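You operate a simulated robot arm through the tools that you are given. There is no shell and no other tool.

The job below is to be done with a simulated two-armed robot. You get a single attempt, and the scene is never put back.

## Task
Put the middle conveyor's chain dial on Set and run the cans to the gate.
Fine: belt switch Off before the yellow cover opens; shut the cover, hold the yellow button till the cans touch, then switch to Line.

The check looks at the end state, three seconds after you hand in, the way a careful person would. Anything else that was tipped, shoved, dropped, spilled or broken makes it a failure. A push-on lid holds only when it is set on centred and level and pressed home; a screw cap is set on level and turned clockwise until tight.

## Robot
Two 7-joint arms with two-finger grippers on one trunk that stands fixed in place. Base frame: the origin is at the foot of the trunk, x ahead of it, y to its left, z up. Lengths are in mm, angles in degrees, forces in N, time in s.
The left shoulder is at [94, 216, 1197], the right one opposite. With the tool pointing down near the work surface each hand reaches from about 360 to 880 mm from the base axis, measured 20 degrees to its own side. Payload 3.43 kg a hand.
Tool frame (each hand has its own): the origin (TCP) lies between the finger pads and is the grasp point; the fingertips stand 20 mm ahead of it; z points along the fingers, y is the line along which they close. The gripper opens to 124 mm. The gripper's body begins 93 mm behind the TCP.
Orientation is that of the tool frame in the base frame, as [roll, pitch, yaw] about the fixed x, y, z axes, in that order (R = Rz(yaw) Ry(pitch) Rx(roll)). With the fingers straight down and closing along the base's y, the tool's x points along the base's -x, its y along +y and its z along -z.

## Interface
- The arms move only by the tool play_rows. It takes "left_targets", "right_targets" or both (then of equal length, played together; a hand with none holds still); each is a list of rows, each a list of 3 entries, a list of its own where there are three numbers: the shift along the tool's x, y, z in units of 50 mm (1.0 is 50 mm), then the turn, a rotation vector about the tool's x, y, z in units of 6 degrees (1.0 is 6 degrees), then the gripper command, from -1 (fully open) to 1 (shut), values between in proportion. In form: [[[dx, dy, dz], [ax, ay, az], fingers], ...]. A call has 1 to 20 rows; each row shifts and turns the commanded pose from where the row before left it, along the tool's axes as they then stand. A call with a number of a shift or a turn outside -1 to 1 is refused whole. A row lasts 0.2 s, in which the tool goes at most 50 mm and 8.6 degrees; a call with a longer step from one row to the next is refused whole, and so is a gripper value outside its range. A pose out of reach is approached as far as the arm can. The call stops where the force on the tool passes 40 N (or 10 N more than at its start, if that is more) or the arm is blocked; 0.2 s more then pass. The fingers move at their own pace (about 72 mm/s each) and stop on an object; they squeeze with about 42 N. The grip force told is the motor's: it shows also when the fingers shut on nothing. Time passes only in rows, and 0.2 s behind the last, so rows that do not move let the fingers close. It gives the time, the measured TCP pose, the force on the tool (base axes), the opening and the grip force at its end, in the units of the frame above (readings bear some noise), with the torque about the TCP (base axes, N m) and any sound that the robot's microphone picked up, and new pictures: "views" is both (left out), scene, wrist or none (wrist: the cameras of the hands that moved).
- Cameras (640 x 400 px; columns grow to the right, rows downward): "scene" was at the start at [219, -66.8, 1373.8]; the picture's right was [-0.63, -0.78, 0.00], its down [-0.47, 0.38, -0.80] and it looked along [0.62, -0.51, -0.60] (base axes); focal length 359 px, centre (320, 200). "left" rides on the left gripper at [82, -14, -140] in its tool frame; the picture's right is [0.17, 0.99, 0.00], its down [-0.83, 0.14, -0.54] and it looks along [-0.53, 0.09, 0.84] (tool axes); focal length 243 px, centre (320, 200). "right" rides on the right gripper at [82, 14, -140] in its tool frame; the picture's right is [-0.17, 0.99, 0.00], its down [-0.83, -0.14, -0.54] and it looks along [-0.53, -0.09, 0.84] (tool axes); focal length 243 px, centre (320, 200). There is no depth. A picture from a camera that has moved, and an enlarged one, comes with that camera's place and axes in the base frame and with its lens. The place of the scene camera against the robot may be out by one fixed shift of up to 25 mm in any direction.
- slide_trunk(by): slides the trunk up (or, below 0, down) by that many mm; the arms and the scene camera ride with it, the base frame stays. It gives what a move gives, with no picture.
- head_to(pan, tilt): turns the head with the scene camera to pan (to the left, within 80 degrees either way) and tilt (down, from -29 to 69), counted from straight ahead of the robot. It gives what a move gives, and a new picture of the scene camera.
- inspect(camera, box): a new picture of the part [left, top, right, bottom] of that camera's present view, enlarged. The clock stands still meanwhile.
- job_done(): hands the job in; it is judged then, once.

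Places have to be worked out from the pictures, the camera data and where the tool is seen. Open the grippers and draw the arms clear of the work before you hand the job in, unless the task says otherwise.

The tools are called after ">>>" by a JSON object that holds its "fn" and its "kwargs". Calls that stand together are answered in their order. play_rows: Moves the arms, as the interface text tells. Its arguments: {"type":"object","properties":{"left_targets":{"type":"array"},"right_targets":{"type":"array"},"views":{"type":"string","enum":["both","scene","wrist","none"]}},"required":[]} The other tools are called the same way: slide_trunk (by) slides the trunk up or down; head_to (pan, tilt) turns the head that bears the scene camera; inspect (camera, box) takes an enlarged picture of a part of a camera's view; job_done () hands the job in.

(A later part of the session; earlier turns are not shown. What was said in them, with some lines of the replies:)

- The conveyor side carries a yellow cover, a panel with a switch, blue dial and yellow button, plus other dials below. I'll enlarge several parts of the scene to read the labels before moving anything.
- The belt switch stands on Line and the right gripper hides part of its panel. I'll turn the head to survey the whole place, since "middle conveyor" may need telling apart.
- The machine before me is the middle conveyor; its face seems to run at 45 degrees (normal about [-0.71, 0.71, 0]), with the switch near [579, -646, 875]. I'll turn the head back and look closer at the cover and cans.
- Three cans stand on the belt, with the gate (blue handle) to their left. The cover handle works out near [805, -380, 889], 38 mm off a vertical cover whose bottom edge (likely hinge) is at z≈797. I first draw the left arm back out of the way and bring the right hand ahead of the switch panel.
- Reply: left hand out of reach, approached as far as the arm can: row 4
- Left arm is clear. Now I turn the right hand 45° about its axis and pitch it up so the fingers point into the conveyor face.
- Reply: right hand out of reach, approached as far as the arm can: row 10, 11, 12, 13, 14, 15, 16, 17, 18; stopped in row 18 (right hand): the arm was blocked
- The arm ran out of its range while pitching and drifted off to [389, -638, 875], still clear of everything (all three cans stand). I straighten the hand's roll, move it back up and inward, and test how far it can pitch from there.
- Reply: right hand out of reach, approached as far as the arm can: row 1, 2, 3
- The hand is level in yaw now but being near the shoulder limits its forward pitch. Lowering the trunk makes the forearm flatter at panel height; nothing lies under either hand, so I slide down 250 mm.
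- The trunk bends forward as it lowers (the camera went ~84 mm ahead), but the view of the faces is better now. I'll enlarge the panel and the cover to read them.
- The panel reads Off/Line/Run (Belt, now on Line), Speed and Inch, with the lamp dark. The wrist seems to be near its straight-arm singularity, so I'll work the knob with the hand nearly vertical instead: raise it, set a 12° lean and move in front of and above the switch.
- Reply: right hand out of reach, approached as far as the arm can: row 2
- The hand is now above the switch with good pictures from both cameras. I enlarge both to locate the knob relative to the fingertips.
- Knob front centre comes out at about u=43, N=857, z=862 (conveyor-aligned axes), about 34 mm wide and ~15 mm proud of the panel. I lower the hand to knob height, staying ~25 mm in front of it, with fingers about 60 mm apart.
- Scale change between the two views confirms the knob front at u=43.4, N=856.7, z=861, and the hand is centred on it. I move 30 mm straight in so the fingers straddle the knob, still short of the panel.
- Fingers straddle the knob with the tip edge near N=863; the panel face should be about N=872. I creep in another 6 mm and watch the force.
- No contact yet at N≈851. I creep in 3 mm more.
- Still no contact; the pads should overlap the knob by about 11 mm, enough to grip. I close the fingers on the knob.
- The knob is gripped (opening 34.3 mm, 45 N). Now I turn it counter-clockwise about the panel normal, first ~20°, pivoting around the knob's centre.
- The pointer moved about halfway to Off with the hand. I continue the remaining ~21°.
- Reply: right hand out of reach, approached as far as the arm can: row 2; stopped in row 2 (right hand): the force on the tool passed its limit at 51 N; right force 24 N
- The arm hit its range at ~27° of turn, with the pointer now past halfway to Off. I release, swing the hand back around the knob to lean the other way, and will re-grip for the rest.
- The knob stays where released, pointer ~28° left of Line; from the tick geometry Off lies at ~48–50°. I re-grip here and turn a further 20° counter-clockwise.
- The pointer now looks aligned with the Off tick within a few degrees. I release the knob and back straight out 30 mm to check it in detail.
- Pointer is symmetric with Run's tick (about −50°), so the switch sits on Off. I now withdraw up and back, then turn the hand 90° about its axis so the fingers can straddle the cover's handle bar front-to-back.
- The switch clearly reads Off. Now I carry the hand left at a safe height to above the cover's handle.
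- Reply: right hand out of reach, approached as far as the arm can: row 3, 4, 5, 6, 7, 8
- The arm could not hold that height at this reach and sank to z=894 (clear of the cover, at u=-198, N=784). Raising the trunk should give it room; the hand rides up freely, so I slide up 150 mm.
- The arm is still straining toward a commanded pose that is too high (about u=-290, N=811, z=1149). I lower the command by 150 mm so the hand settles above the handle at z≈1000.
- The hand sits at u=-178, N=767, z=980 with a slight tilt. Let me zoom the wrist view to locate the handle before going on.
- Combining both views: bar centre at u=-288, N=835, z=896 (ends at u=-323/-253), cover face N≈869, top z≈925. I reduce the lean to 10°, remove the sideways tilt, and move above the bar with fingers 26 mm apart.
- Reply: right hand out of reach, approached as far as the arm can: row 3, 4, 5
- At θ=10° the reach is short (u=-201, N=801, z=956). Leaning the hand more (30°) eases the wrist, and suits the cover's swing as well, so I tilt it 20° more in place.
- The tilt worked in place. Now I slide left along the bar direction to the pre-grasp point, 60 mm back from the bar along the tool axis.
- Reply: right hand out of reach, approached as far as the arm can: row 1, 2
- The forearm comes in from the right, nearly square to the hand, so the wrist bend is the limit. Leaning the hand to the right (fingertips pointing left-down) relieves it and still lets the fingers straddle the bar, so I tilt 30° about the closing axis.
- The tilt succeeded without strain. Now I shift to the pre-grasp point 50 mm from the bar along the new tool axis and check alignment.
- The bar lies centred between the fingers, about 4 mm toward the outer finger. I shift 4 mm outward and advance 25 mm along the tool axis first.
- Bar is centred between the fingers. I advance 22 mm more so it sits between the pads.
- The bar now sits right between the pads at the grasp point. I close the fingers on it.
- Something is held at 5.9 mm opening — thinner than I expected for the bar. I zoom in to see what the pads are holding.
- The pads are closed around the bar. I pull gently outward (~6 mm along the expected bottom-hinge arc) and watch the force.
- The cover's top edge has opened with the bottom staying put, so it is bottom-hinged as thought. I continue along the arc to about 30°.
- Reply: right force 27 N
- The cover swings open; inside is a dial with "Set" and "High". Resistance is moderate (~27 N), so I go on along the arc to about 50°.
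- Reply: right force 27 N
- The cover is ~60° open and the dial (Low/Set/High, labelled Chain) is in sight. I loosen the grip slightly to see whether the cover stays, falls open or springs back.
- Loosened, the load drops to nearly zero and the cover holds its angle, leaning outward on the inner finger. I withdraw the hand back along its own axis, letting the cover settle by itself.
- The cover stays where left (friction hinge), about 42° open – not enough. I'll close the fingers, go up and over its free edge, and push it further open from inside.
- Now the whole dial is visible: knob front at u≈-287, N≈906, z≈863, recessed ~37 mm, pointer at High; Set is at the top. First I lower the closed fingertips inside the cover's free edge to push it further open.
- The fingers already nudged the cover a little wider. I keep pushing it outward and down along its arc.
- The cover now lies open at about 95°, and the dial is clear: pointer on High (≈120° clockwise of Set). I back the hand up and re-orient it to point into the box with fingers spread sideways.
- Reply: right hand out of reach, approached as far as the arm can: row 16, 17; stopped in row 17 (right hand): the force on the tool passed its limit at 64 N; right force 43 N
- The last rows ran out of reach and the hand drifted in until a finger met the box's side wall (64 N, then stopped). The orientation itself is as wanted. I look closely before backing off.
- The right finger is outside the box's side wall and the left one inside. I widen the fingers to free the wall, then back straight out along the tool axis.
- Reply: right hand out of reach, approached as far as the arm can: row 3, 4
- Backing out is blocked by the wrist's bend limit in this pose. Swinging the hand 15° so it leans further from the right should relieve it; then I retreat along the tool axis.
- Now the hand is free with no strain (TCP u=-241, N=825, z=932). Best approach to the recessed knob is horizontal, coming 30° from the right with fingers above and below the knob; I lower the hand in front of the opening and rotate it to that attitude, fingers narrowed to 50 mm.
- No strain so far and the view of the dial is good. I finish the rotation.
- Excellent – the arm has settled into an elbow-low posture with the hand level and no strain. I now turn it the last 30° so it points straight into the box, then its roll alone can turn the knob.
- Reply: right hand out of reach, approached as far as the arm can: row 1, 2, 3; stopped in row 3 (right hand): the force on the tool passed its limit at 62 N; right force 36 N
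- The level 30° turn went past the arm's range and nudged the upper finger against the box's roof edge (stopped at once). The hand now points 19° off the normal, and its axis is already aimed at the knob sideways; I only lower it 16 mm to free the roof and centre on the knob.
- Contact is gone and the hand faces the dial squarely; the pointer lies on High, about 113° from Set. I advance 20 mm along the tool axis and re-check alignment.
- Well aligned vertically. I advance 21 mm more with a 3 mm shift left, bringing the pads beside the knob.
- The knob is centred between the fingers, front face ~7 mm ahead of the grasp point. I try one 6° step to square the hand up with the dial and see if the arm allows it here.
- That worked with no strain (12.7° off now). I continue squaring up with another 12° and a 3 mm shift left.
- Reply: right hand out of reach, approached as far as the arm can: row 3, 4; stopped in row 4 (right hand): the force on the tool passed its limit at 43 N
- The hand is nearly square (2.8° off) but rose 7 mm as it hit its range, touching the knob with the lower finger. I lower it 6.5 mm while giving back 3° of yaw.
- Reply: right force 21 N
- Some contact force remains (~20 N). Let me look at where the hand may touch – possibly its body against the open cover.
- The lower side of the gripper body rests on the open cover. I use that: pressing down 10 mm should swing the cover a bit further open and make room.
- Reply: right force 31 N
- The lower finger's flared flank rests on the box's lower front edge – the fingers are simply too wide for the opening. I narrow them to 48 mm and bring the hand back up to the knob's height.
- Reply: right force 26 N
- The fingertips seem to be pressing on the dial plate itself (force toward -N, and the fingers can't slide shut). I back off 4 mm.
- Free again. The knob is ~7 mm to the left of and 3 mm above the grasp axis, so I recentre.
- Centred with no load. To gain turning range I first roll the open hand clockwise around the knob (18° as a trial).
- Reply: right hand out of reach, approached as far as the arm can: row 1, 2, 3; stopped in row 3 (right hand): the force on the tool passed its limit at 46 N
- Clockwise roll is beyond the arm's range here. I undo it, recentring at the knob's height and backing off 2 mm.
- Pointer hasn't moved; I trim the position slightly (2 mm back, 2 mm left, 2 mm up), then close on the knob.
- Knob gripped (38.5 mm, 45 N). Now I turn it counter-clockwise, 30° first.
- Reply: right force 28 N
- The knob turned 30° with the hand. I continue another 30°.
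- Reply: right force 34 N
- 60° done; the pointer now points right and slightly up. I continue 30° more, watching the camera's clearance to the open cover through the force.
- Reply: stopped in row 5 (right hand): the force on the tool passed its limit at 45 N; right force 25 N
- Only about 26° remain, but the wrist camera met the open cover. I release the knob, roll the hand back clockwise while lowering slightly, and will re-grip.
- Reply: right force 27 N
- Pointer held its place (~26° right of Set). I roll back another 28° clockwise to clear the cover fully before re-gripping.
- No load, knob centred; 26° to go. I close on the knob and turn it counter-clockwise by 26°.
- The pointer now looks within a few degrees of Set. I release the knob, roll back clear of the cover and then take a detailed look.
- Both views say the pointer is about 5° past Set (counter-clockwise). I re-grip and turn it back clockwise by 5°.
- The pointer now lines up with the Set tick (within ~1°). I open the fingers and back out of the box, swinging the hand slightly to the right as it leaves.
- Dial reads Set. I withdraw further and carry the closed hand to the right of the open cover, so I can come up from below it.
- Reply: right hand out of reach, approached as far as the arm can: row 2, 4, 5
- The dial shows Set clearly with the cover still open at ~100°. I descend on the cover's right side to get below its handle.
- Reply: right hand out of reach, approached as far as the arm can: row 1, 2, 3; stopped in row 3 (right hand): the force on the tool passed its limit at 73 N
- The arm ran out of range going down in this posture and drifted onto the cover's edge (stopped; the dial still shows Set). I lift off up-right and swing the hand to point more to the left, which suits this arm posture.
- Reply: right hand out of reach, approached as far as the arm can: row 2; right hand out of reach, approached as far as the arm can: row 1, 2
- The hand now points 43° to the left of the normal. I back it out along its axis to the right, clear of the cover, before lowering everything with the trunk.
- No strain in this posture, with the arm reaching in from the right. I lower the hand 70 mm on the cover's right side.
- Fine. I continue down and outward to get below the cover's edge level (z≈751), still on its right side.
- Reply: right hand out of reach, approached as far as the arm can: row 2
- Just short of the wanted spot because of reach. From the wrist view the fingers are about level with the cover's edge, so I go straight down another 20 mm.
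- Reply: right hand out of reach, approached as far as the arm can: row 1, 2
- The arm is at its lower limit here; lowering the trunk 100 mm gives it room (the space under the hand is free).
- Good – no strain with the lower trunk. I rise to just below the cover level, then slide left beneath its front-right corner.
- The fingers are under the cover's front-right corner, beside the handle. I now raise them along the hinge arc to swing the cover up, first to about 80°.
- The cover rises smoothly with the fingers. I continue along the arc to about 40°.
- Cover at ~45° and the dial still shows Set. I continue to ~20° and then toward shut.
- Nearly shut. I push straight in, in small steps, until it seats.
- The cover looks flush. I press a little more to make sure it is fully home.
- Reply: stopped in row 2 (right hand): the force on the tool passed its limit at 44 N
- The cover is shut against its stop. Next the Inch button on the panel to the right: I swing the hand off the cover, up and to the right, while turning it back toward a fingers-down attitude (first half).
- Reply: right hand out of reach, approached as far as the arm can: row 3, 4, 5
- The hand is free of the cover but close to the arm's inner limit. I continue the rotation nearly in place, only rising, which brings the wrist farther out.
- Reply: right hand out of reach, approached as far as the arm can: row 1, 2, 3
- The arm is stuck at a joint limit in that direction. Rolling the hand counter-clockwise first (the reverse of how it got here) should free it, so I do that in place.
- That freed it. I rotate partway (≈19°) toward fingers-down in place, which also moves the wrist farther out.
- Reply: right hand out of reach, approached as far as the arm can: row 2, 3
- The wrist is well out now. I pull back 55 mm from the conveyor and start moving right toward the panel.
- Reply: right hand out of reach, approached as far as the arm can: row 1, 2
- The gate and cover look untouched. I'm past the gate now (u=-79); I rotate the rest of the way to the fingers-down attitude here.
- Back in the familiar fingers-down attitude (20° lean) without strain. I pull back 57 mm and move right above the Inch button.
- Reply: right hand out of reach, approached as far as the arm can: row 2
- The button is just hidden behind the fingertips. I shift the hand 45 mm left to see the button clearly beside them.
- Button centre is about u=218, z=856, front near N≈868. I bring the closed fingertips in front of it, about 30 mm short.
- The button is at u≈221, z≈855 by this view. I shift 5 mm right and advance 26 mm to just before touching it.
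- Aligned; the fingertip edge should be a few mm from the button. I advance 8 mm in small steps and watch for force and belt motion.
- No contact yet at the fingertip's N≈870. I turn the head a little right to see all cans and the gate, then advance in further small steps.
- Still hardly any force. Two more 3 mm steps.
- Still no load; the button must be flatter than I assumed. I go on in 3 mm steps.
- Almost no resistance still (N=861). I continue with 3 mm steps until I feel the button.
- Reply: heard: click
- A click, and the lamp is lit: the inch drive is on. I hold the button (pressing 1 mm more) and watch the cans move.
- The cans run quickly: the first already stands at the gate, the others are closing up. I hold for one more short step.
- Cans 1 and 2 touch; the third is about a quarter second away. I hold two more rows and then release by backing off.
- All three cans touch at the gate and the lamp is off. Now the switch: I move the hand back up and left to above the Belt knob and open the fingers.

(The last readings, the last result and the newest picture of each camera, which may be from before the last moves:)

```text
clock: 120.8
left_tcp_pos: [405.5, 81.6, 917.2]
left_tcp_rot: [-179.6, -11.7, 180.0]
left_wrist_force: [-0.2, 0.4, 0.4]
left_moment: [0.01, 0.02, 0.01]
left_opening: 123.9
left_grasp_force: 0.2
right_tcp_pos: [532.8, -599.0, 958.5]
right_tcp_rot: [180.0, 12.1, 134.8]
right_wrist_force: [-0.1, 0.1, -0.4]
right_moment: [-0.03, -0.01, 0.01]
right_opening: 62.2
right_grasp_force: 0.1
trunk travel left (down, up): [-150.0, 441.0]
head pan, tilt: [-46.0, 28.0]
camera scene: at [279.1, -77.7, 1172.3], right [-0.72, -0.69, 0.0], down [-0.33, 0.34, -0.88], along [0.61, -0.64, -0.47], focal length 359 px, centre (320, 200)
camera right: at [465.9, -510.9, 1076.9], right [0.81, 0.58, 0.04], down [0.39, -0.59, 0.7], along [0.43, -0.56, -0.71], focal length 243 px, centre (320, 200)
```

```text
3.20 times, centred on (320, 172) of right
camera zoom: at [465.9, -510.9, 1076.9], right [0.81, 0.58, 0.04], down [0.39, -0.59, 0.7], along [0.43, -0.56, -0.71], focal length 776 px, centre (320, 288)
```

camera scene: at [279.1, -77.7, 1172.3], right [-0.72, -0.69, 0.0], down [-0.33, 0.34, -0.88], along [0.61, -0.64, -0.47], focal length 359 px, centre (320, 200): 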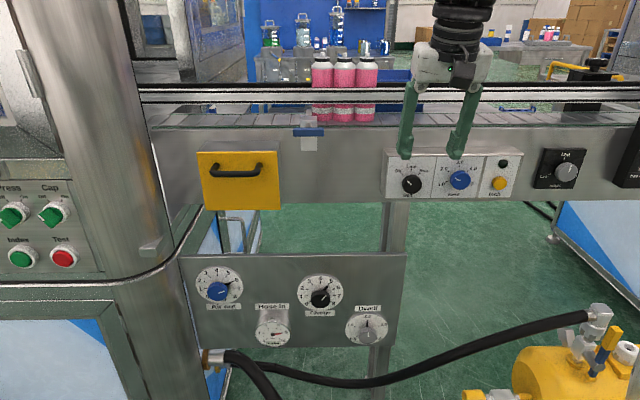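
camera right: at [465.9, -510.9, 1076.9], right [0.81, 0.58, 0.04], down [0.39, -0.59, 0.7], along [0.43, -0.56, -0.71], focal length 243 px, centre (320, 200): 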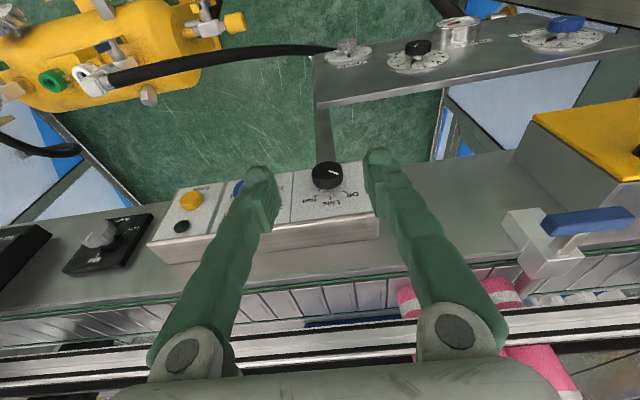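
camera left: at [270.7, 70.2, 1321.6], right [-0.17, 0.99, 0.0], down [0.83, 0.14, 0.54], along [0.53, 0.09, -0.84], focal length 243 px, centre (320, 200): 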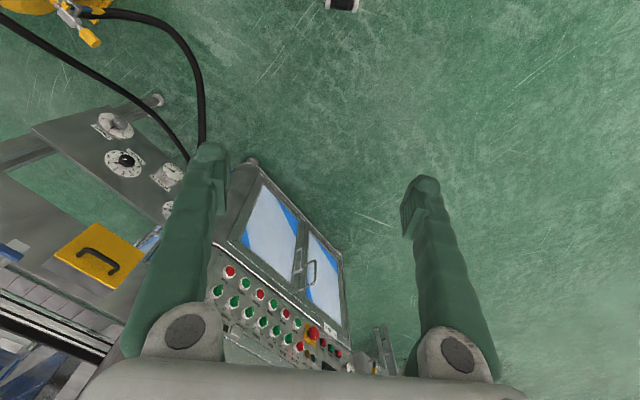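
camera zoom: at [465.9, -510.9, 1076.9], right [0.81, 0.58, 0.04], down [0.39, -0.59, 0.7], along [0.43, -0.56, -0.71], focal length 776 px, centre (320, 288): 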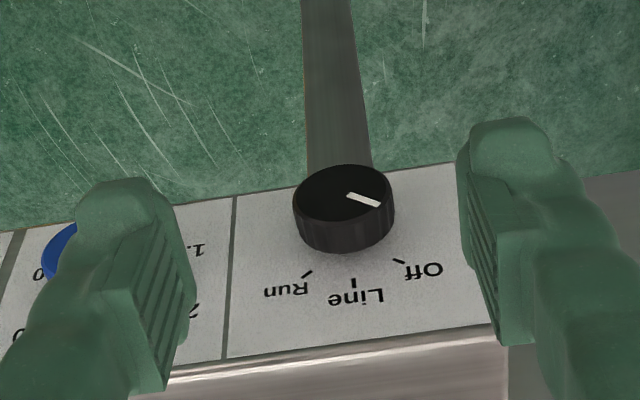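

I lean the hand 18° to the left around the knob's axis and lower it in front of the knob, so it can turn clockwise afterwards.

>>> {"fn": "play_rows", "kwargs": {"right_targets": [[[0, 0, 0], [0.978, 0, -0.208], 0.0], [[0, 0, 0], [0.978, 0, -0.208], 0.0], [[0, 0, 0], [0.978, 0, -0.208], 0.0], [[0.04, 0.314, 0.894], [0, 0, 0], 0.0], [[0.04, 0.314, 0.894], [0, 0, 0], 0.0], [[0, 0, 0], [0, 0, 0], 0.0]], "views": "both"}}

>>> {"fn": "inspect", "kwargs": {"camera": "right", "box": [220, 120, 420, 270]}}

```text
clock: 122.2
left_tcp_pos: [405.9, 81.2, 918.0]
left_tcp_rot: [-179.6, -11.7, -180.0]
left_wrist_force: [-0.1, 0.9, 0.5]
left_moment: [-0.06, -0.03, 0.01]
left_opening: 124.4
left_grasp_force: 0.1
right_tcp_pos: [547.3, -605.9, 869.2]
right_tcp_rot: [-161.7, 11.6, 138.6]
right_wrist_force: [-0.2, 0.0, -0.4]
right_moment: [0.03, 0.02, -0.01]
right_opening: 62.2
right_grasp_force: 0.0
trunk travel left (down, up): [-150.0, 441.0]
head pan, tilt: [-46.0, 28.0]
camera scene: at [278.9, -77.4, 1172.4], right [-0.72, -0.69, 0.0], down [-0.33, 0.34, -0.88], along [0.61, -0.64, -0.47], focal length 359 px, centre (320, 200)
camera right: at [504.9, -492.7, 976.6], right [0.79, 0.55, -0.27], down [0.55, -0.44, 0.71], along [0.28, -0.71, -0.65], focal length 243 px, centre (320, 200)
```

scene: 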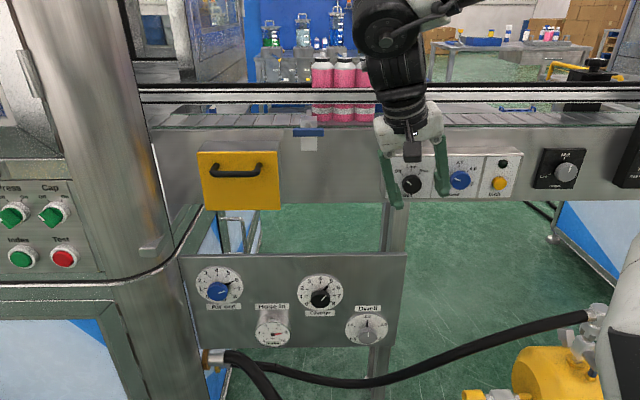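
right: 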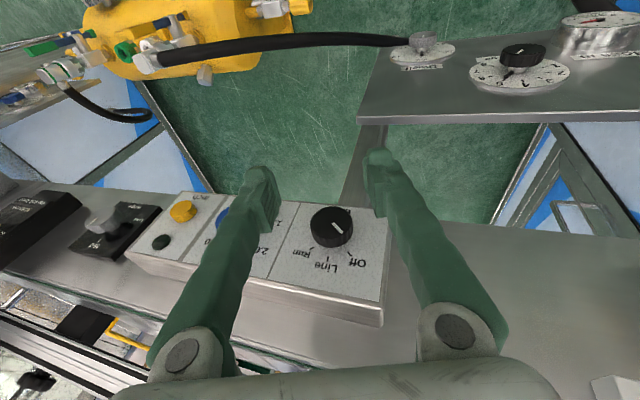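

```text
2.67 times, centred on (320, 195) of right
camera zoom: at [504.9, -492.7, 976.6], right [0.79, 0.55, -0.27], down [0.55, -0.44, 0.71], along [0.28, -0.71, -0.65], focal length 647 px, centre (320, 213)
```

zoom: 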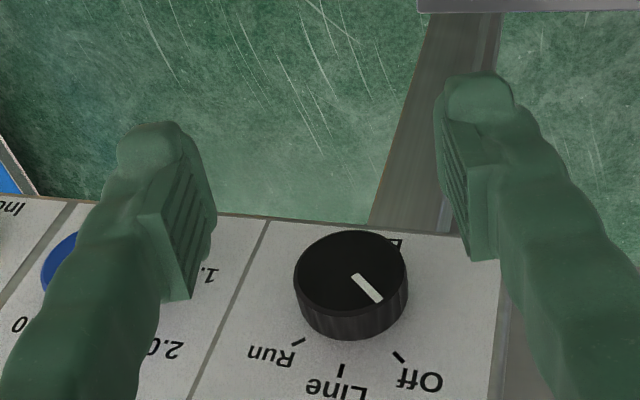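

Pointer on Off, knob between the fingers in line. I advance 30 mm with small corrections.

>>> {"fn": "play_rows", "kwargs": {"right_targets": [[[-0.283, -0.005, 0.109], [0, 0, 0], 0.0], [[-0.283, -0.004, 0.109], [0, 0, 0], 0.0], [[0, 0, 0], [0, 0, 0], 0.0]], "views": "wrist"}}

>>> {"fn": "inspect", "kwargs": {"camera": "right", "box": [220, 120, 420, 270]}}

```text
clock: 123.0
left_tcp_pos: [406.2, 81.2, 918.4]
left_tcp_rot: [-179.6, -11.6, 180.0]
left_wrist_force: [-1.1, -0.6, 0.6]
left_moment: [-0.02, 0.03, 0.0]
left_opening: 124.2
left_grasp_force: 0.1
right_tcp_pos: [566.1, -629.3, 862.9]
right_tcp_rot: [-161.6, 11.5, 138.6]
right_wrist_force: [0.5, 0.0, 0.5]
right_moment: [0.02, 0.01, -0.01]
right_opening: 62.0
right_grasp_force: 0.0
trunk travel left (down, up): [-150.0, 441.0]
head pan, tilt: [-46.0, 28.0]
camera right: at [524.2, -516.2, 970.4], right [0.79, 0.55, -0.27], down [0.55, -0.44, 0.71], along [0.28, -0.71, -0.65], focal length 243 px, centre (320, 200)
```

right: 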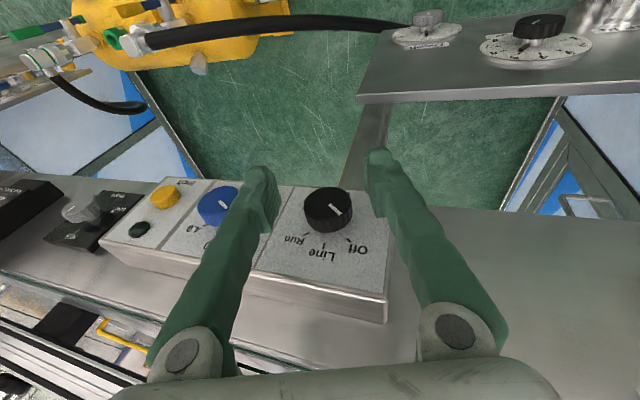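

```text
2.67 times, centred on (320, 195) of right
camera zoom: at [524.2, -516.2, 970.4], right [0.79, 0.55, -0.27], down [0.55, -0.44, 0.71], along [0.28, -0.71, -0.65], focal length 647 px, centre (320, 213)
```

zoom: 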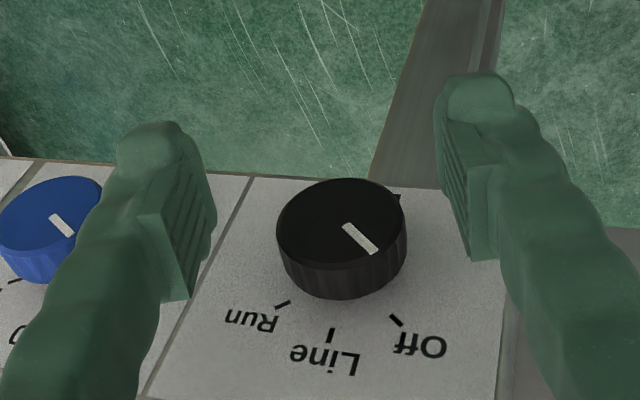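

The knob is ~4 mm to the left of the finger midline. I correct that and go in the last 11 mm, checking force.

>>> {"fn": "play_rows", "kwargs": {"right_targets": [[[0, 0.074, -0.06], [0, 0, 0], 0.0], [[-0.11, 0, 0.023], [0, 0, 0], 0.0], [[-0.105, 0, 0.023], [0, 0, 0], 0.0], [[0, 0, 0], [0, 0, 0], 0.0]], "views": "wrist"}}

>>> {"fn": "inspect", "kwargs": {"camera": "right", "box": [220, 120, 420, 270]}}

```text
clock: 124.0
left_tcp_pos: [406.5, 81.3, 918.1]
left_tcp_rot: [-179.5, -11.6, -179.9]
left_wrist_force: [-0.5, -0.6, -0.5]
left_moment: [0.0, -0.02, 0.0]
left_opening: 123.9
left_grasp_force: 0.1
right_tcp_pos: [578.5, -635.3, 863.7]
right_tcp_rot: [-161.6, 11.7, 138.6]
right_wrist_force: [0.5, 0.4, 0.7]
right_moment: [0.0, -0.02, 0.02]
right_opening: 62.1
right_grasp_force: 0.1
trunk travel left (down, up): [-150.0, 441.0]
head pan, tilt: [-46.0, 28.0]
camera right: at [534.9, -521.0, 971.4], right [0.79, 0.55, -0.27], down [0.55, -0.44, 0.71], along [0.28, -0.71, -0.65], focal length 243 px, centre (320, 200)
```

right: 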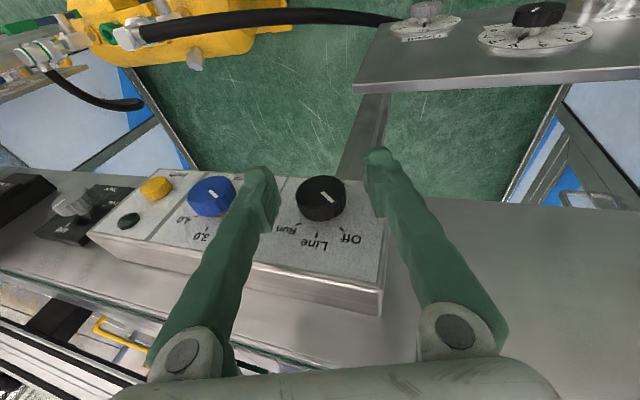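

```text
2.67 times, centred on (320, 195) of right
camera zoom: at [534.9, -521.0, 971.4], right [0.79, 0.55, -0.27], down [0.55, -0.44, 0.71], along [0.28, -0.71, -0.65], focal length 647 px, centre (320, 213)
```

zoom: 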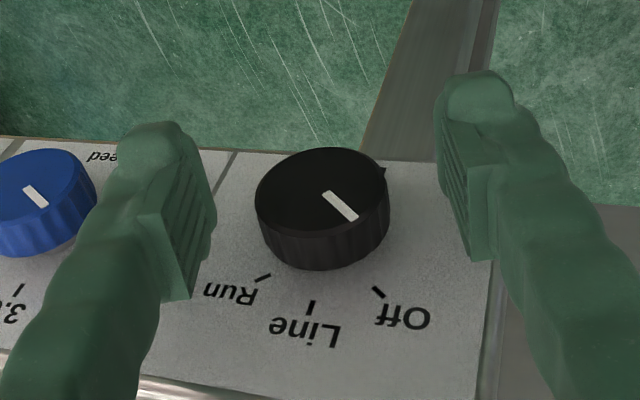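

Centred and no contact force. I grip the knob and turn it clockwise, first 24°.

>>> {"fn": "play_rows", "kwargs": {"right_targets": [[[0, 0, 0], [0, 0, 0], 1.0], [[0, 0, 0], [0, 0, 0], 1.0], [[0, 0, 0], [0, 0, 0], 1.0], [[0, -0.006, 0], [-0.978, 0, 0.208], 1.0], [[0, -0.006, 0], [-0.978, 0, 0.208], 1.0], [[0, -0.006, 0], [-0.978, 0, 0.208], 1.0], [[0, -0.006, 0], [-0.978, 0, 0.208], 1.0]], "views": "both"}}

>>> {"fn": "inspect", "kwargs": {"camera": "right", "box": [220, 120, 420, 270]}}

>>> {"fn": "inspect", "kwargs": {"camera": "scene", "box": [370, 135, 490, 215]}}

```text
clock: 125.6
left_tcp_pos: [404.0, 77.8, 919.8]
left_tcp_rot: [-179.8, -11.4, -179.9]
left_wrist_force: [0.3, -0.5, 0.4]
left_moment: [0.01, 0.0, -0.01]
left_opening: 123.9
left_grasp_force: 0.1
right_tcp_pos: [573.4, -638.7, 864.3]
right_tcp_rot: [173.8, 12.2, 133.3]
right_wrist_force: [-16.9, -27.6, 10.8]
right_moment: [-0.12, 0.26, -0.13]
right_opening: 34.3
right_grasp_force: 45.2
trunk travel left (down, up): [-150.0, 441.0]
head pan, tilt: [-46.0, 28.0]
camera scene: at [276.7, -79.9, 1172.9], right [-0.72, -0.69, 0.0], down [-0.32, 0.34, -0.88], along [0.61, -0.63, -0.47], focal length 359 px, centre (320, 200)
camera right: at [496.6, -558.9, 982.5], right [0.81, 0.57, 0.14], down [0.34, -0.65, 0.68], along [0.48, -0.51, -0.72], focal length 243 px, centre (320, 200)
```

scene: 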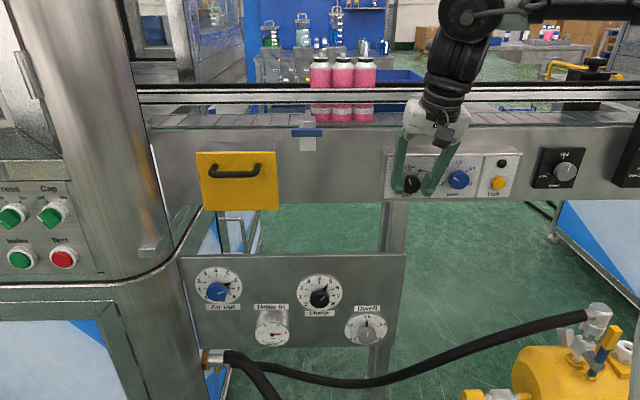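
right: 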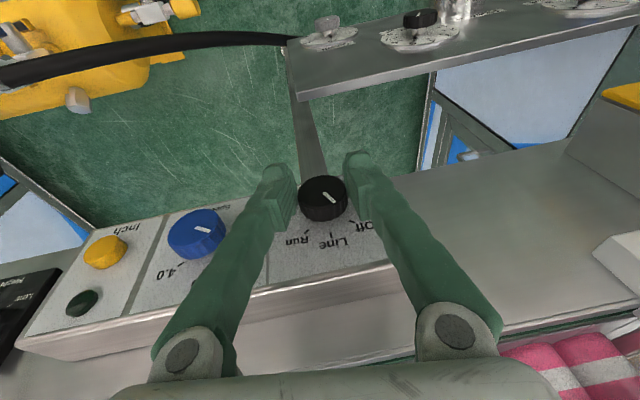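

```text
2.67 times, centred on (320, 195) of right
camera zoom: at [496.6, -558.9, 982.5], right [0.81, 0.57, 0.14], down [0.34, -0.65, 0.68], along [0.48, -0.51, -0.72], focal length 647 px, centre (320, 213)
```

zoom: 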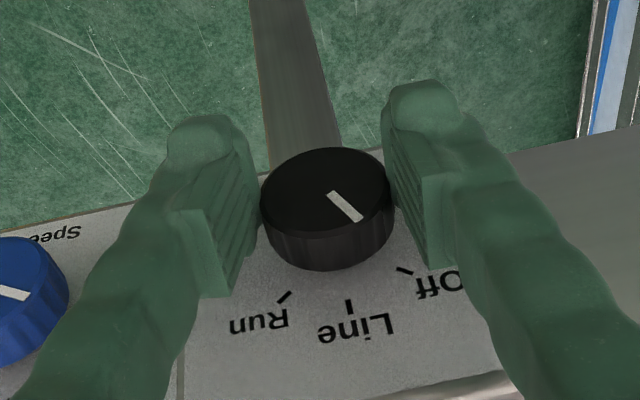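

```text
5.00 times, centred on (430, 175) of scene
camera zoom: at [276.7, -79.9, 1172.9], right [-0.72, -0.69, 0.0], down [-0.32, 0.34, -0.88], along [0.61, -0.63, -0.47], focal length 1794 px, centre (-230, 325)
```

zoom: 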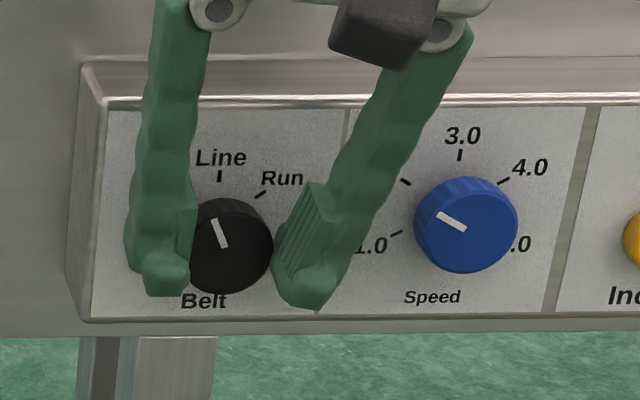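

Halfway: the pointer is ~25° left of Line. There's a sideways load of ~30 N, so I shift 3 mm right while turning the remaining 24°.

>>> {"fn": "play_rows", "kwargs": {"right_targets": [[[0, -0.04, 0], [0, 0, 0], 1.0], [[0, -0.03, 0], [-0.978, 0, 0.208], 1.0], [[0, -0.006, 0], [-0.978, 0, 0.208], 1.0], [[0, -0.006, 0], [-0.978, 0, 0.208], 1.0], [[0, -0.006, 0], [-0.978, 0, 0.208], 1.0]], "views": "both"}}

>>> {"fn": "inspect", "kwargs": {"camera": "right", "box": [220, 120, 420, 270]}}

>>> {"fn": "inspect", "kwargs": {"camera": "scene", "box": [380, 145, 460, 200]}}

```text
clock: 126.8
left_tcp_pos: [406.7, 82.3, 916.5]
left_tcp_rot: [-179.6, -11.9, 180.0]
left_wrist_force: [0.6, -0.1, -0.4]
left_moment: [0.03, 0.03, -0.01]
left_opening: 124.0
left_grasp_force: 0.0
right_tcp_pos: [574.2, -636.4, 854.0]
right_tcp_rot: [151.9, 10.1, 129.5]
right_wrist_force: [-12.9, 4.8, 0.2]
right_moment: [0.01, 0.05, -0.4]
right_opening: 29.5
right_grasp_force: 45.5
trunk travel left (down, up): [-150.0, 441.0]
head pan, tilt: [-46.0, 28.0]
stopped in row 5 (right hand): the force on the tool passed its limit at 147 N (the readings are from after the stop); the commanded pose is now the measured one
camera scene: at [280.1, -76.7, 1171.9], right [-0.72, -0.69, 0.0], down [-0.33, 0.34, -0.88], along [0.61, -0.64, -0.47], focal length 359 px, centre (320, 200)
camera right: at [466.5, -590.3, 965.5], right [0.73, 0.49, 0.48], down [0.18, -0.82, 0.55], along [0.66, -0.31, -0.68], focal length 243 px, centre (320, 200)
```

scene: 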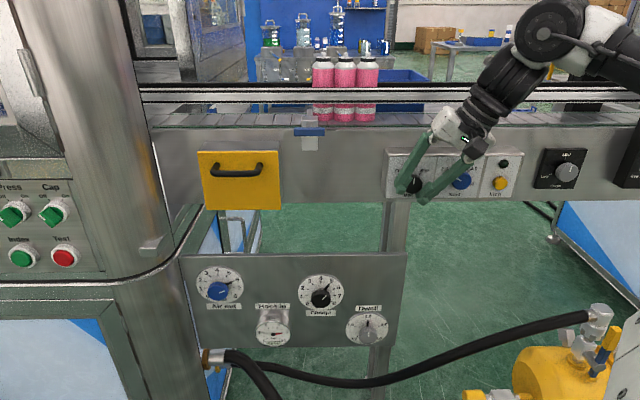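
right: 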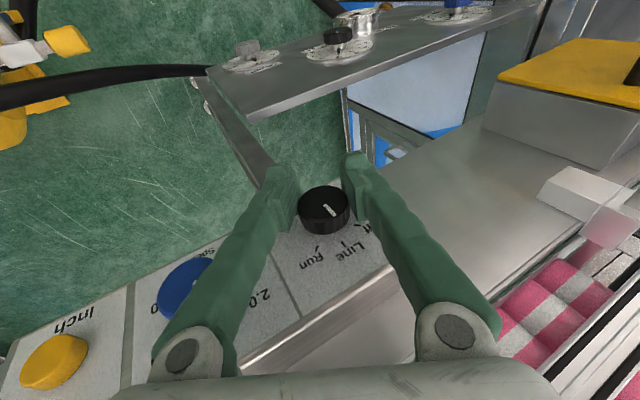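

```text
2.67 times, centred on (320, 195) of right
camera zoom: at [466.5, -590.3, 965.5], right [0.73, 0.49, 0.48], down [0.18, -0.82, 0.55], along [0.66, -0.31, -0.68], focal length 647 px, centre (320, 213)
```

zoom: 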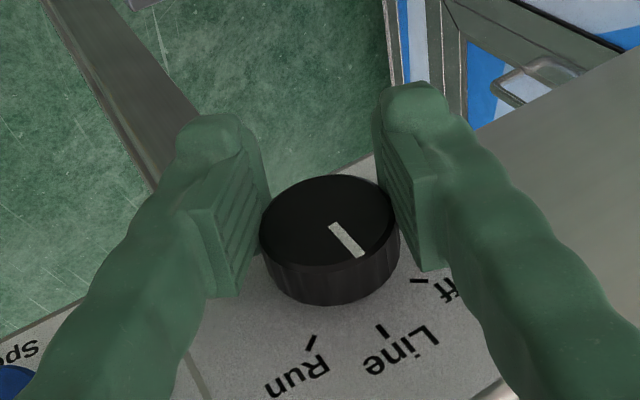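

```text
7.27 times, centred on (420, 172) of scene
camera zoom: at [280.1, -76.7, 1171.9], right [-0.72, -0.69, 0.0], down [-0.33, 0.34, -0.88], along [0.61, -0.64, -0.47], focal length 2609 px, centre (-407, 400)
```

zoom: 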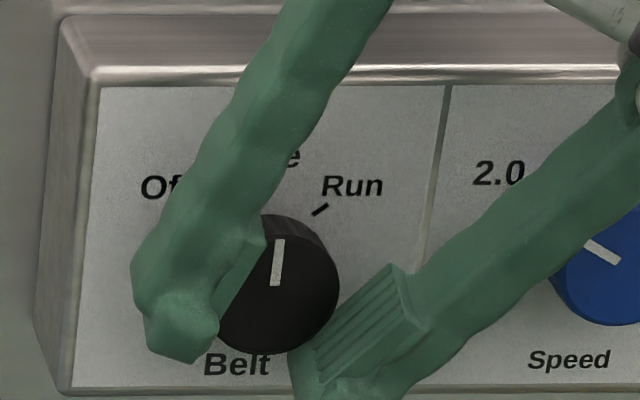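

The grip slipped at the very end (force spike, stopped), but the pointer now reads exactly at Line. I open the fingers and back straight out to check.

>>> {"fn": "play_rows", "kwargs": {"right_targets": [[[0, 0, 0], [0, 0, 0], 0.0], [[0, 0, 0], [0, 0, 0], 0.0], [[0.2, 0, -0.042], [0, 0, 0], 0.0], [[0.3, 0, -0.063], [0, 0, 0], 0.0], [[0.4, 0, -0.083], [0, 0, 0], 0.0]], "views": "both"}}

>>> {"fn": "inspect", "kwargs": {"camera": "scene", "box": [380, 145, 460, 200]}}

>>> {"fn": "inspect", "kwargs": {"camera": "right", "box": [220, 130, 420, 280]}}

```text
clock: 128.0
left_tcp_pos: [405.4, 82.1, 917.4]
left_tcp_rot: [-179.7, -11.7, 179.9]
left_wrist_force: [-0.7, 0.2, 0.2]
left_moment: [0.02, 0.01, 0.02]
left_opening: 124.2
left_grasp_force: 0.1
right_tcp_pos: [543.3, -606.1, 853.3]
right_tcp_rot: [151.8, 10.3, 129.2]
right_wrist_force: [-0.5, -0.3, 0.2]
right_moment: [-0.01, -0.01, 0.0]
right_opening: 61.9
right_grasp_force: 0.0
trunk travel left (down, up): [-150.0, 441.0]
head pan, tilt: [-46.0, 28.0]
camera scene: at [279.5, -77.4, 1172.2], right [-0.72, -0.69, 0.0], down [-0.33, 0.34, -0.88], along [0.61, -0.64, -0.47], focal length 359 px, centre (320, 200)
camera right: at [436.3, -559.4, 965.5], right [0.72, 0.49, 0.49], down [0.18, -0.82, 0.55], along [0.67, -0.31, -0.68], focal length 243 px, centre (320, 200)
```

scene: 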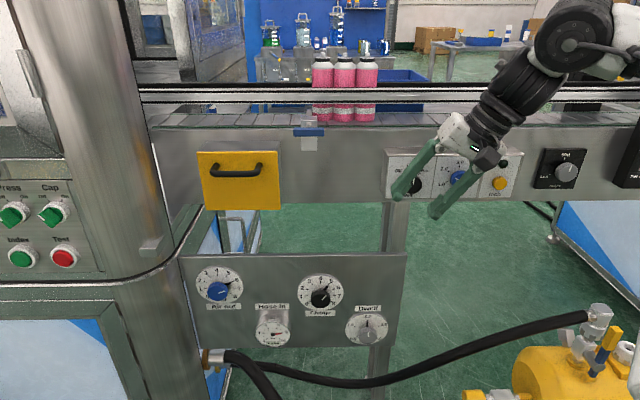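
right: 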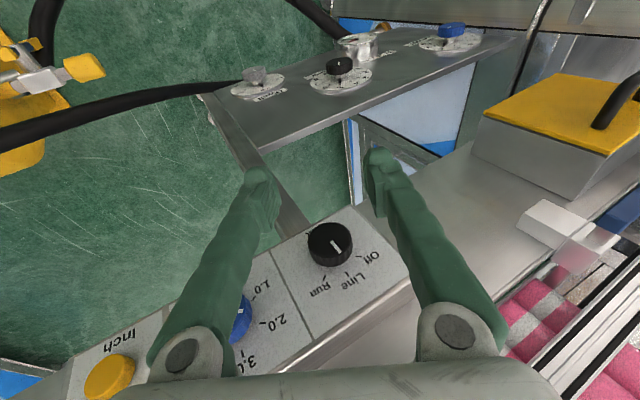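

```text
7.27 times, centred on (420, 172) of scene
camera zoom: at [279.5, -77.4, 1172.2], right [-0.72, -0.69, 0.0], down [-0.33, 0.34, -0.88], along [0.61, -0.64, -0.47], focal length 2609 px, centre (-407, 400)
```

zoom: 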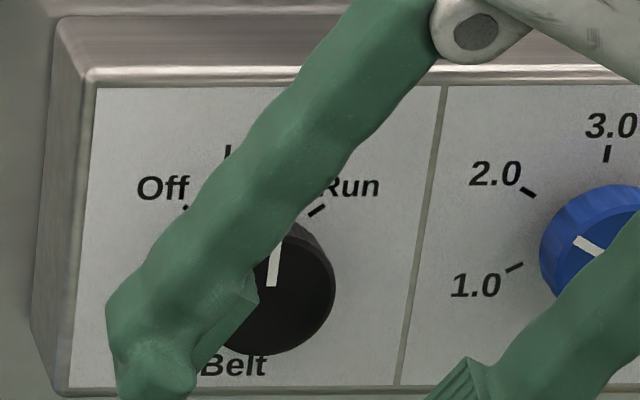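

```text
2.67 times, centred on (320, 205) of right
camera zoom: at [436.3, -559.4, 965.5], right [0.72, 0.49, 0.49], down [0.18, -0.82, 0.55], along [0.67, -0.31, -0.68], focal length 647 px, centre (320, 187)
```

zoom: 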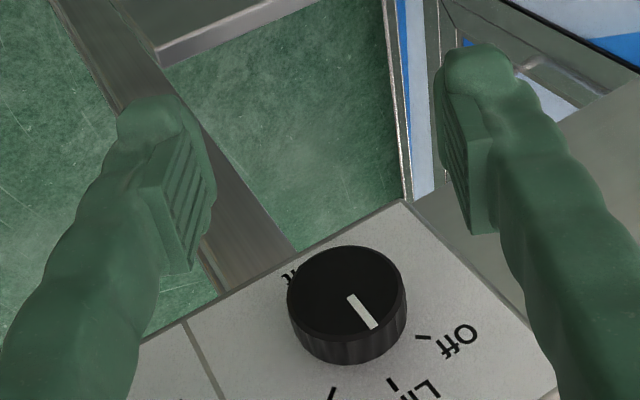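

The knob stays put. I raise the hand away so the switch can be seen clearly.

>>> {"fn": "play_rows", "kwargs": {"right_targets": [[[0.13, 0.34, -0.69], [0, 0, 0], 0.0], [[0.13, 0.34, -0.69], [0, 0, 0], 0.0], [[0.13, 0.34, -0.69], [0, 0, 0], 0.0]], "views": "both"}}

>>> {"fn": "inspect", "kwargs": {"camera": "scene", "box": [380, 145, 460, 200]}}

>>> {"fn": "inspect", "kwargs": {"camera": "scene", "box": [190, 40, 430, 220]}}

```text
clock: 128.8
left_tcp_pos: [404.4, 81.5, 917.6]
left_tcp_rot: [-179.7, -11.6, 179.9]
left_wrist_force: [0.0, -0.5, 0.3]
left_moment: [0.02, -0.04, -0.07]
left_opening: 124.2
left_grasp_force: 0.1
right_tcp_pos: [513.7, -577.4, 965.7]
right_tcp_rot: [151.7, 10.2, 129.3]
right_wrist_force: [-0.5, 0.4, 0.8]
right_moment: [-0.01, 0.02, 0.0]
right_opening: 62.1
right_grasp_force: 0.0
trunk travel left (down, up): [-150.0, 441.0]
head pan, tilt: [-46.0, 28.0]
camera scene: at [278.7, -76.4, 1172.5], right [-0.72, -0.69, 0.0], down [-0.33, 0.34, -0.88], along [0.61, -0.64, -0.47], focal length 359 px, centre (320, 200)
camera right: at [405.3, -530.4, 1076.7], right [0.72, 0.49, 0.49], down [0.18, -0.81, 0.55], along [0.67, -0.31, -0.68], focal length 243 px, centre (320, 200)
```

scene: 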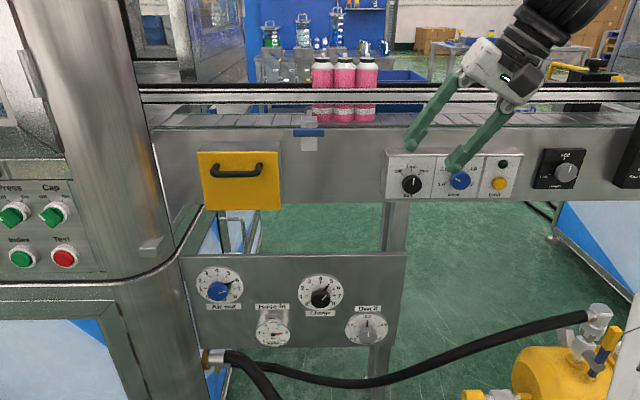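
right: 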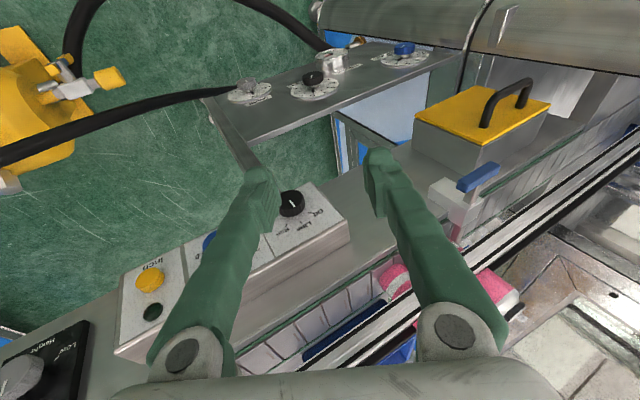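

```text
7.27 times, centred on (420, 172) of scene
camera zoom: at [278.7, -76.4, 1172.5], right [-0.72, -0.69, 0.0], down [-0.33, 0.34, -0.88], along [0.61, -0.64, -0.47], focal length 2609 px, centre (-407, 400)
```

zoom: 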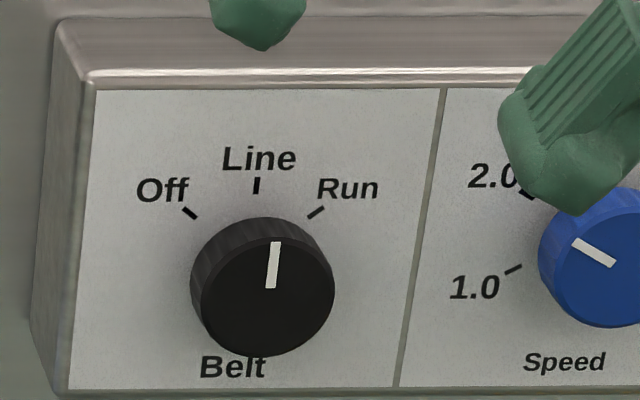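

```text
2.22 times, centred on (310, 130) of scene
camera zoom: at [278.7, -76.4, 1172.5], right [-0.72, -0.69, 0.0], down [-0.33, 0.34, -0.88], along [0.61, -0.64, -0.47], focal length 797 px, centre (342, 356)
```

zoom: 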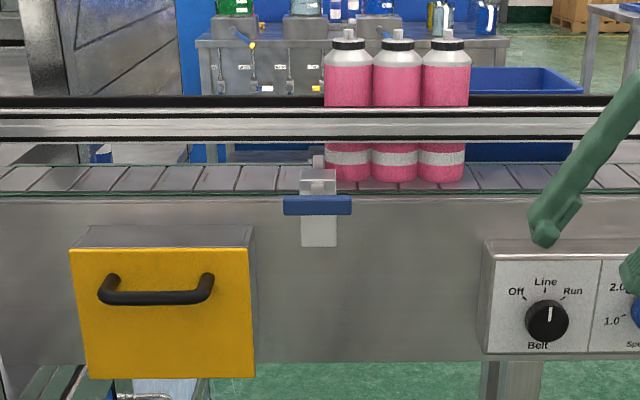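

The switch points at Line, and the cans stand together at the gate. I check the cover, gate and other dials up close.

>>> {"fn": "inspect", "kwargs": {"camera": "scene", "box": [190, 110, 350, 220]}}

>>> {"fn": "inspect", "kwargs": {"camera": "scene", "box": [180, 250, 400, 360]}}

>>> {"fn": "inspect", "kwargs": {"camera": "right", "box": [380, 50, 600, 230]}}

```text
3.64 times, centred on (270, 165) of scene
camera zoom: at [278.7, -76.4, 1172.5], right [-0.72, -0.69, 0.0], down [-0.33, 0.34, -0.88], along [0.61, -0.64, -0.47], focal length 1304 px, centre (502, 327)
```

zoom: 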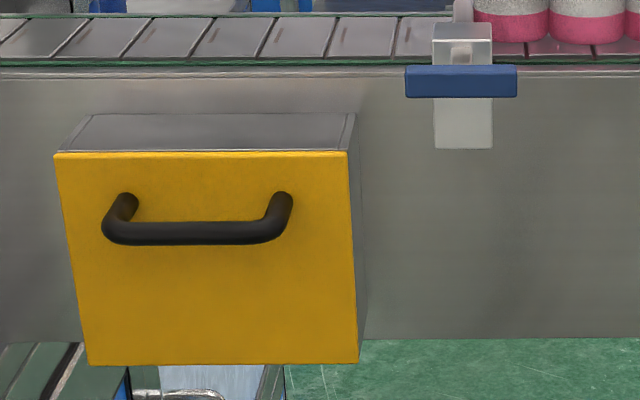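

```text
2.91 times, centred on (290, 305) of scene
camera zoom: at [278.7, -76.4, 1172.5], right [-0.72, -0.69, 0.0], down [-0.33, 0.34, -0.88], along [0.61, -0.64, -0.47], focal length 1044 px, centre (407, -106)
```

zoom: 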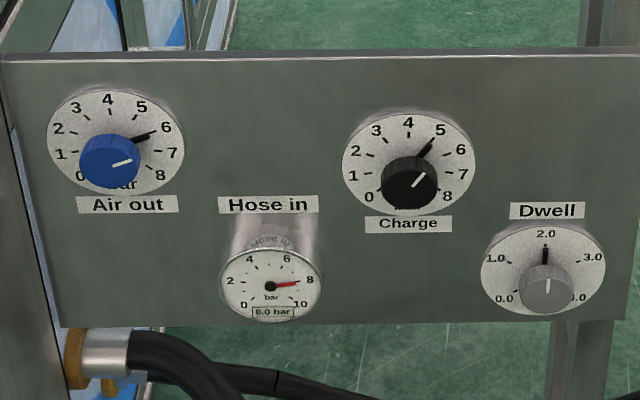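

```text
2.22 times, centred on (490, 140) of right
camera zoom: at [405.3, -530.4, 1076.7], right [0.72, 0.49, 0.49], down [0.18, -0.81, 0.55], along [0.67, -0.31, -0.68], focal length 539 px, centre (-58, 333)
```

zoom: 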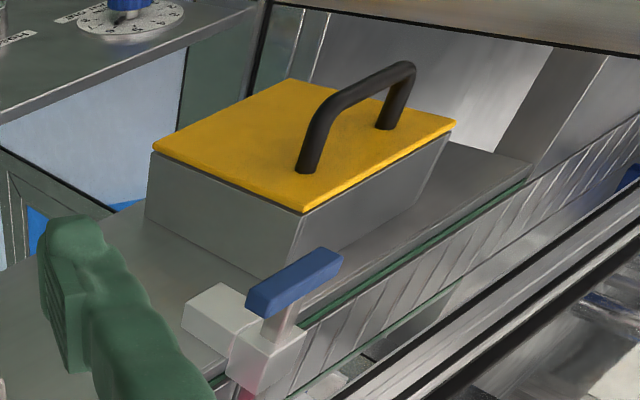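

Everything reads right: cover flush, gate and other dials unchanged, cans touching, switch on Line. I now draw the right arm back and up, clear of the work, and open the gripper.

>>> {"fn": "play_rows", "kwargs": {"right_targets": [[[0.58, 0.183, -0.483], [0, 0, 0], -1], [[0.58, 0.183, -0.483], [0, 0, 0], -1], [[0.58, 0.183, -0.483], [0, 0, 0], -1], [[0, 0, 0], [0.9, 0, -0.19], -1], [[0, 0, 0], [0.9, 0, -0.19], -1], [[0, 0, 0], [0.9, 0, -0.19], -1], [[0, 0, 0], [0.9, 0, -0.19], -1], [[0, 0, 0], [0, 0, 0], -1]], "views": "both"}}

>>> {"fn": "inspect", "kwargs": {"camera": "scene", "box": [190, 40, 560, 220]}}

>>> {"fn": "inspect", "kwargs": {"camera": "scene", "box": [380, 145, 530, 205]}}

```text
clock: 130.6
left_tcp_pos: [405.9, 80.4, 918.4]
left_tcp_rot: [-179.6, -11.7, 180.0]
left_wrist_force: [0.3, -0.6, -0.8]
left_moment: [0.02, -0.01, 0.02]
left_opening: 124.0
left_grasp_force: 0.0
right_tcp_pos: [454.2, -518.1, 1014.7]
right_tcp_rot: [174.3, 11.5, 133.8]
right_wrist_force: [-0.7, -0.5, 1.1]
right_moment: [0.01, 0.0, 0.0]
right_opening: 124.1
right_grasp_force: 0.0
right hand out of reach, approached as far as the arm can: row 3
trunk travel left (down, up): [-150.0, 441.0]
head pan, tilt: [-46.0, 28.0]
camera scene: at [279.3, -77.9, 1172.2], right [-0.72, -0.69, 0.0], down [-0.33, 0.34, -0.88], along [0.61, -0.63, -0.47], focal length 359 px, centre (320, 200)
camera right: at [378.9, -439.9, 1133.6], right [0.81, 0.58, 0.13], down [0.35, -0.65, 0.68], along [0.47, -0.5, -0.72], focal length 243 px, centre (320, 200)
```

scene: 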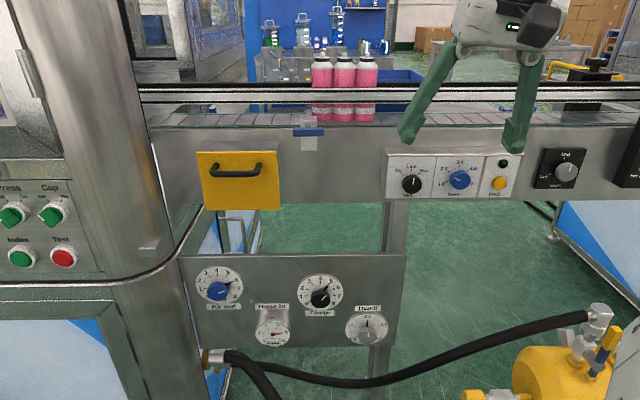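
right: 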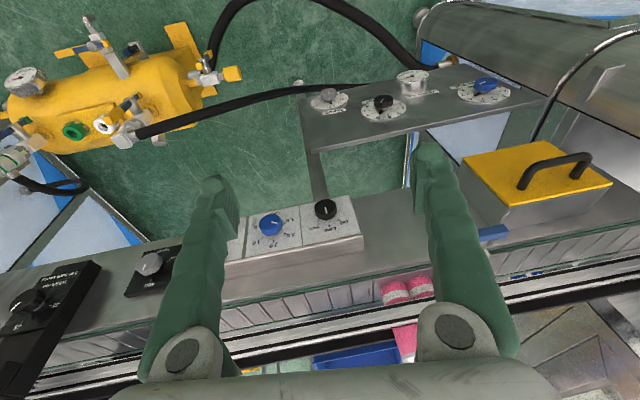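

```text
1.73 times, centred on (375, 130) of scene
camera zoom: at [279.3, -77.9, 1172.2], right [-0.72, -0.69, 0.0], down [-0.33, 0.34, -0.88], along [0.61, -0.63, -0.47], focal length 620 px, centre (225, 321)
```

zoom: 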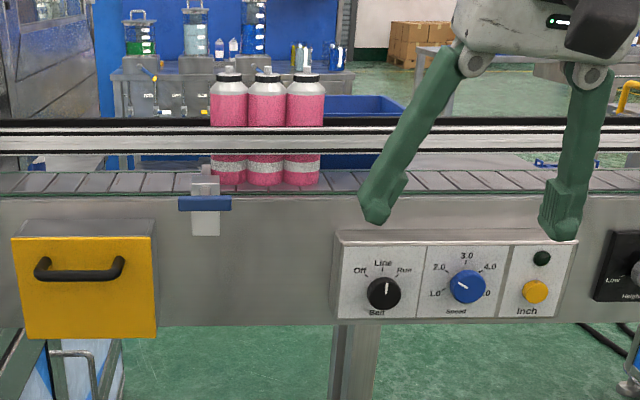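

```text
4.27 times, centred on (455, 175) of scene
camera zoom: at [279.3, -77.9, 1172.2], right [-0.72, -0.69, 0.0], down [-0.33, 0.34, -0.88], along [0.61, -0.63, -0.47], focal length 1531 px, centre (-256, 307)
```

zoom: 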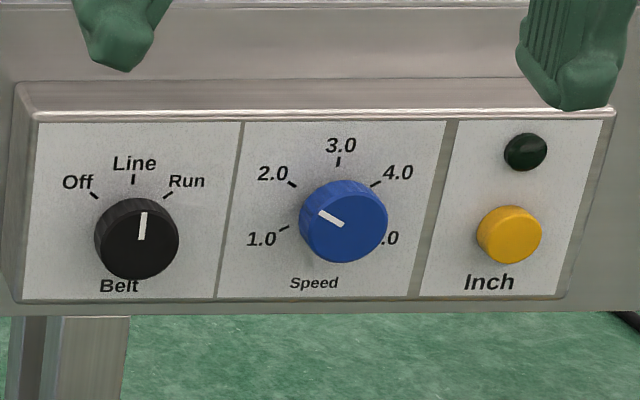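

Switch on Line, lamp dark, cans at the gate, cover shut. I raise the trunk 150 mm to take both arms well clear, then verify once more.

>>> {"fn": "slide_trunk", "kwargs": {"by": 150}}

>>> {"fn": "head_to", "kwargs": {"pan": -44, "tilt": 33}}

>>> {"fn": "inspect", "kwargs": {"camera": "scene", "box": [180, 60, 540, 260]}}

```text
clock: 132.4
left_tcp_pos: [407.0, 81.1, 1067.3]
left_tcp_rot: [-179.7, -11.7, 180.0]
left_wrist_force: [-0.4, 0.0, -0.2]
left_moment: [-0.02, 0.0, 0.02]
left_opening: 124.0
left_grasp_force: 0.1
right_tcp_pos: [455.8, -518.6, 1163.6]
right_tcp_rot: [174.3, 11.5, 133.7]
right_wrist_force: [0.0, -0.3, -0.1]
right_moment: [-0.04, 0.04, 0.0]
right_opening: 124.0
right_grasp_force: 0.1
trunk travel left (down, up): [-300.0, 291.0]
head pan, tilt: [-46.0, 28.0]
```

```text
clock: 133.1
left_tcp_pos: [406.1, 81.5, 1067.9]
left_tcp_rot: [-179.7, -11.7, 179.9]
left_wrist_force: [-0.2, 0.0, 0.2]
left_moment: [0.01, 0.02, 0.01]
left_opening: 123.7
left_grasp_force: 0.1
right_tcp_pos: [457.0, -519.0, 1164.5]
right_tcp_rot: [174.2, 11.6, 133.7]
right_wrist_force: [-0.2, -1.2, 0.8]
right_moment: [-0.01, 0.03, 0.01]
right_opening: 124.1
right_grasp_force: 0.2
trunk travel left (down, up): [-300.0, 291.0]
head pan, tilt: [-44.0, 33.0]
camera scene: at [227.9, -73.8, 1330.5], right [-0.69, -0.72, 0.0], down [-0.39, 0.38, -0.84], along [0.6, -0.58, -0.54], focal length 359 px, centre (320, 200)
```

scene: 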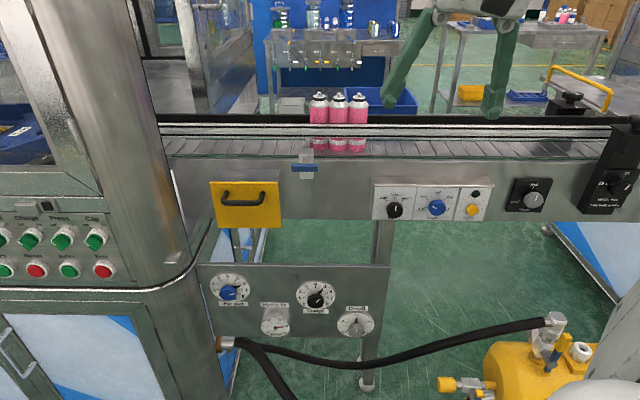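

```text
1.78 times, centred on (360, 160) of scene
camera zoom: at [227.9, -73.8, 1330.5], right [-0.69, -0.72, 0.0], down [-0.39, 0.38, -0.84], along [0.6, -0.58, -0.54], focal length 638 px, centre (249, 271)
```

zoom: 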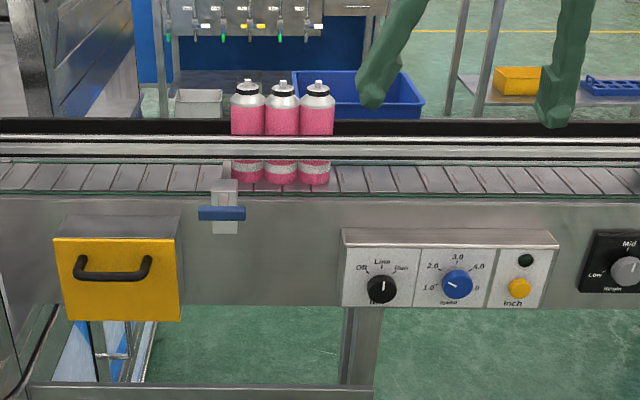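

The pictures show the cover shut, the cans touching at the gate, the switch on Line, the lamp out, and both open grippers well clear of the work. I last saw the chain dial on Set just before the cover closed, so I hand the job in.

>>> {"fn": "job_done", "kwargs": {}}

```text
The job is handed in.
```

The job is handed in. The middle conveyor's chain dial is on Set and the three cans stand touching each other at the gate. I have no verdict from the check yet.

- **Order of work:** I turned the belt switch to Off before opening the yellow cover. After setting the dial I shut the cover, held the yellow Inch button until the cans touched, then switched to Line.
- **Chain dial:** it was within about 2° of the Set mark when I backed out of the box. It still read Set when I last saw it, with the cover half shut.
- **Belt switch:** it points at Line, about 3° to the left of the mark. The grip slipped at the end of the turn with a 147 N force spike, but the knob ended up in place and stayed there.
- **Cover:** it is shut flush. I pressed it against its stop at about 44 N.
- **Bumps on the way:** the right hand touched the dial box's side wall, its roof edge and the open cover's edge while the arm was at its limits. The strongest was 73 N, on the cover's edge. I saw no damage, and nothing else was moved in the last pictures.

Both grippers are open and the arms are clear of the work.
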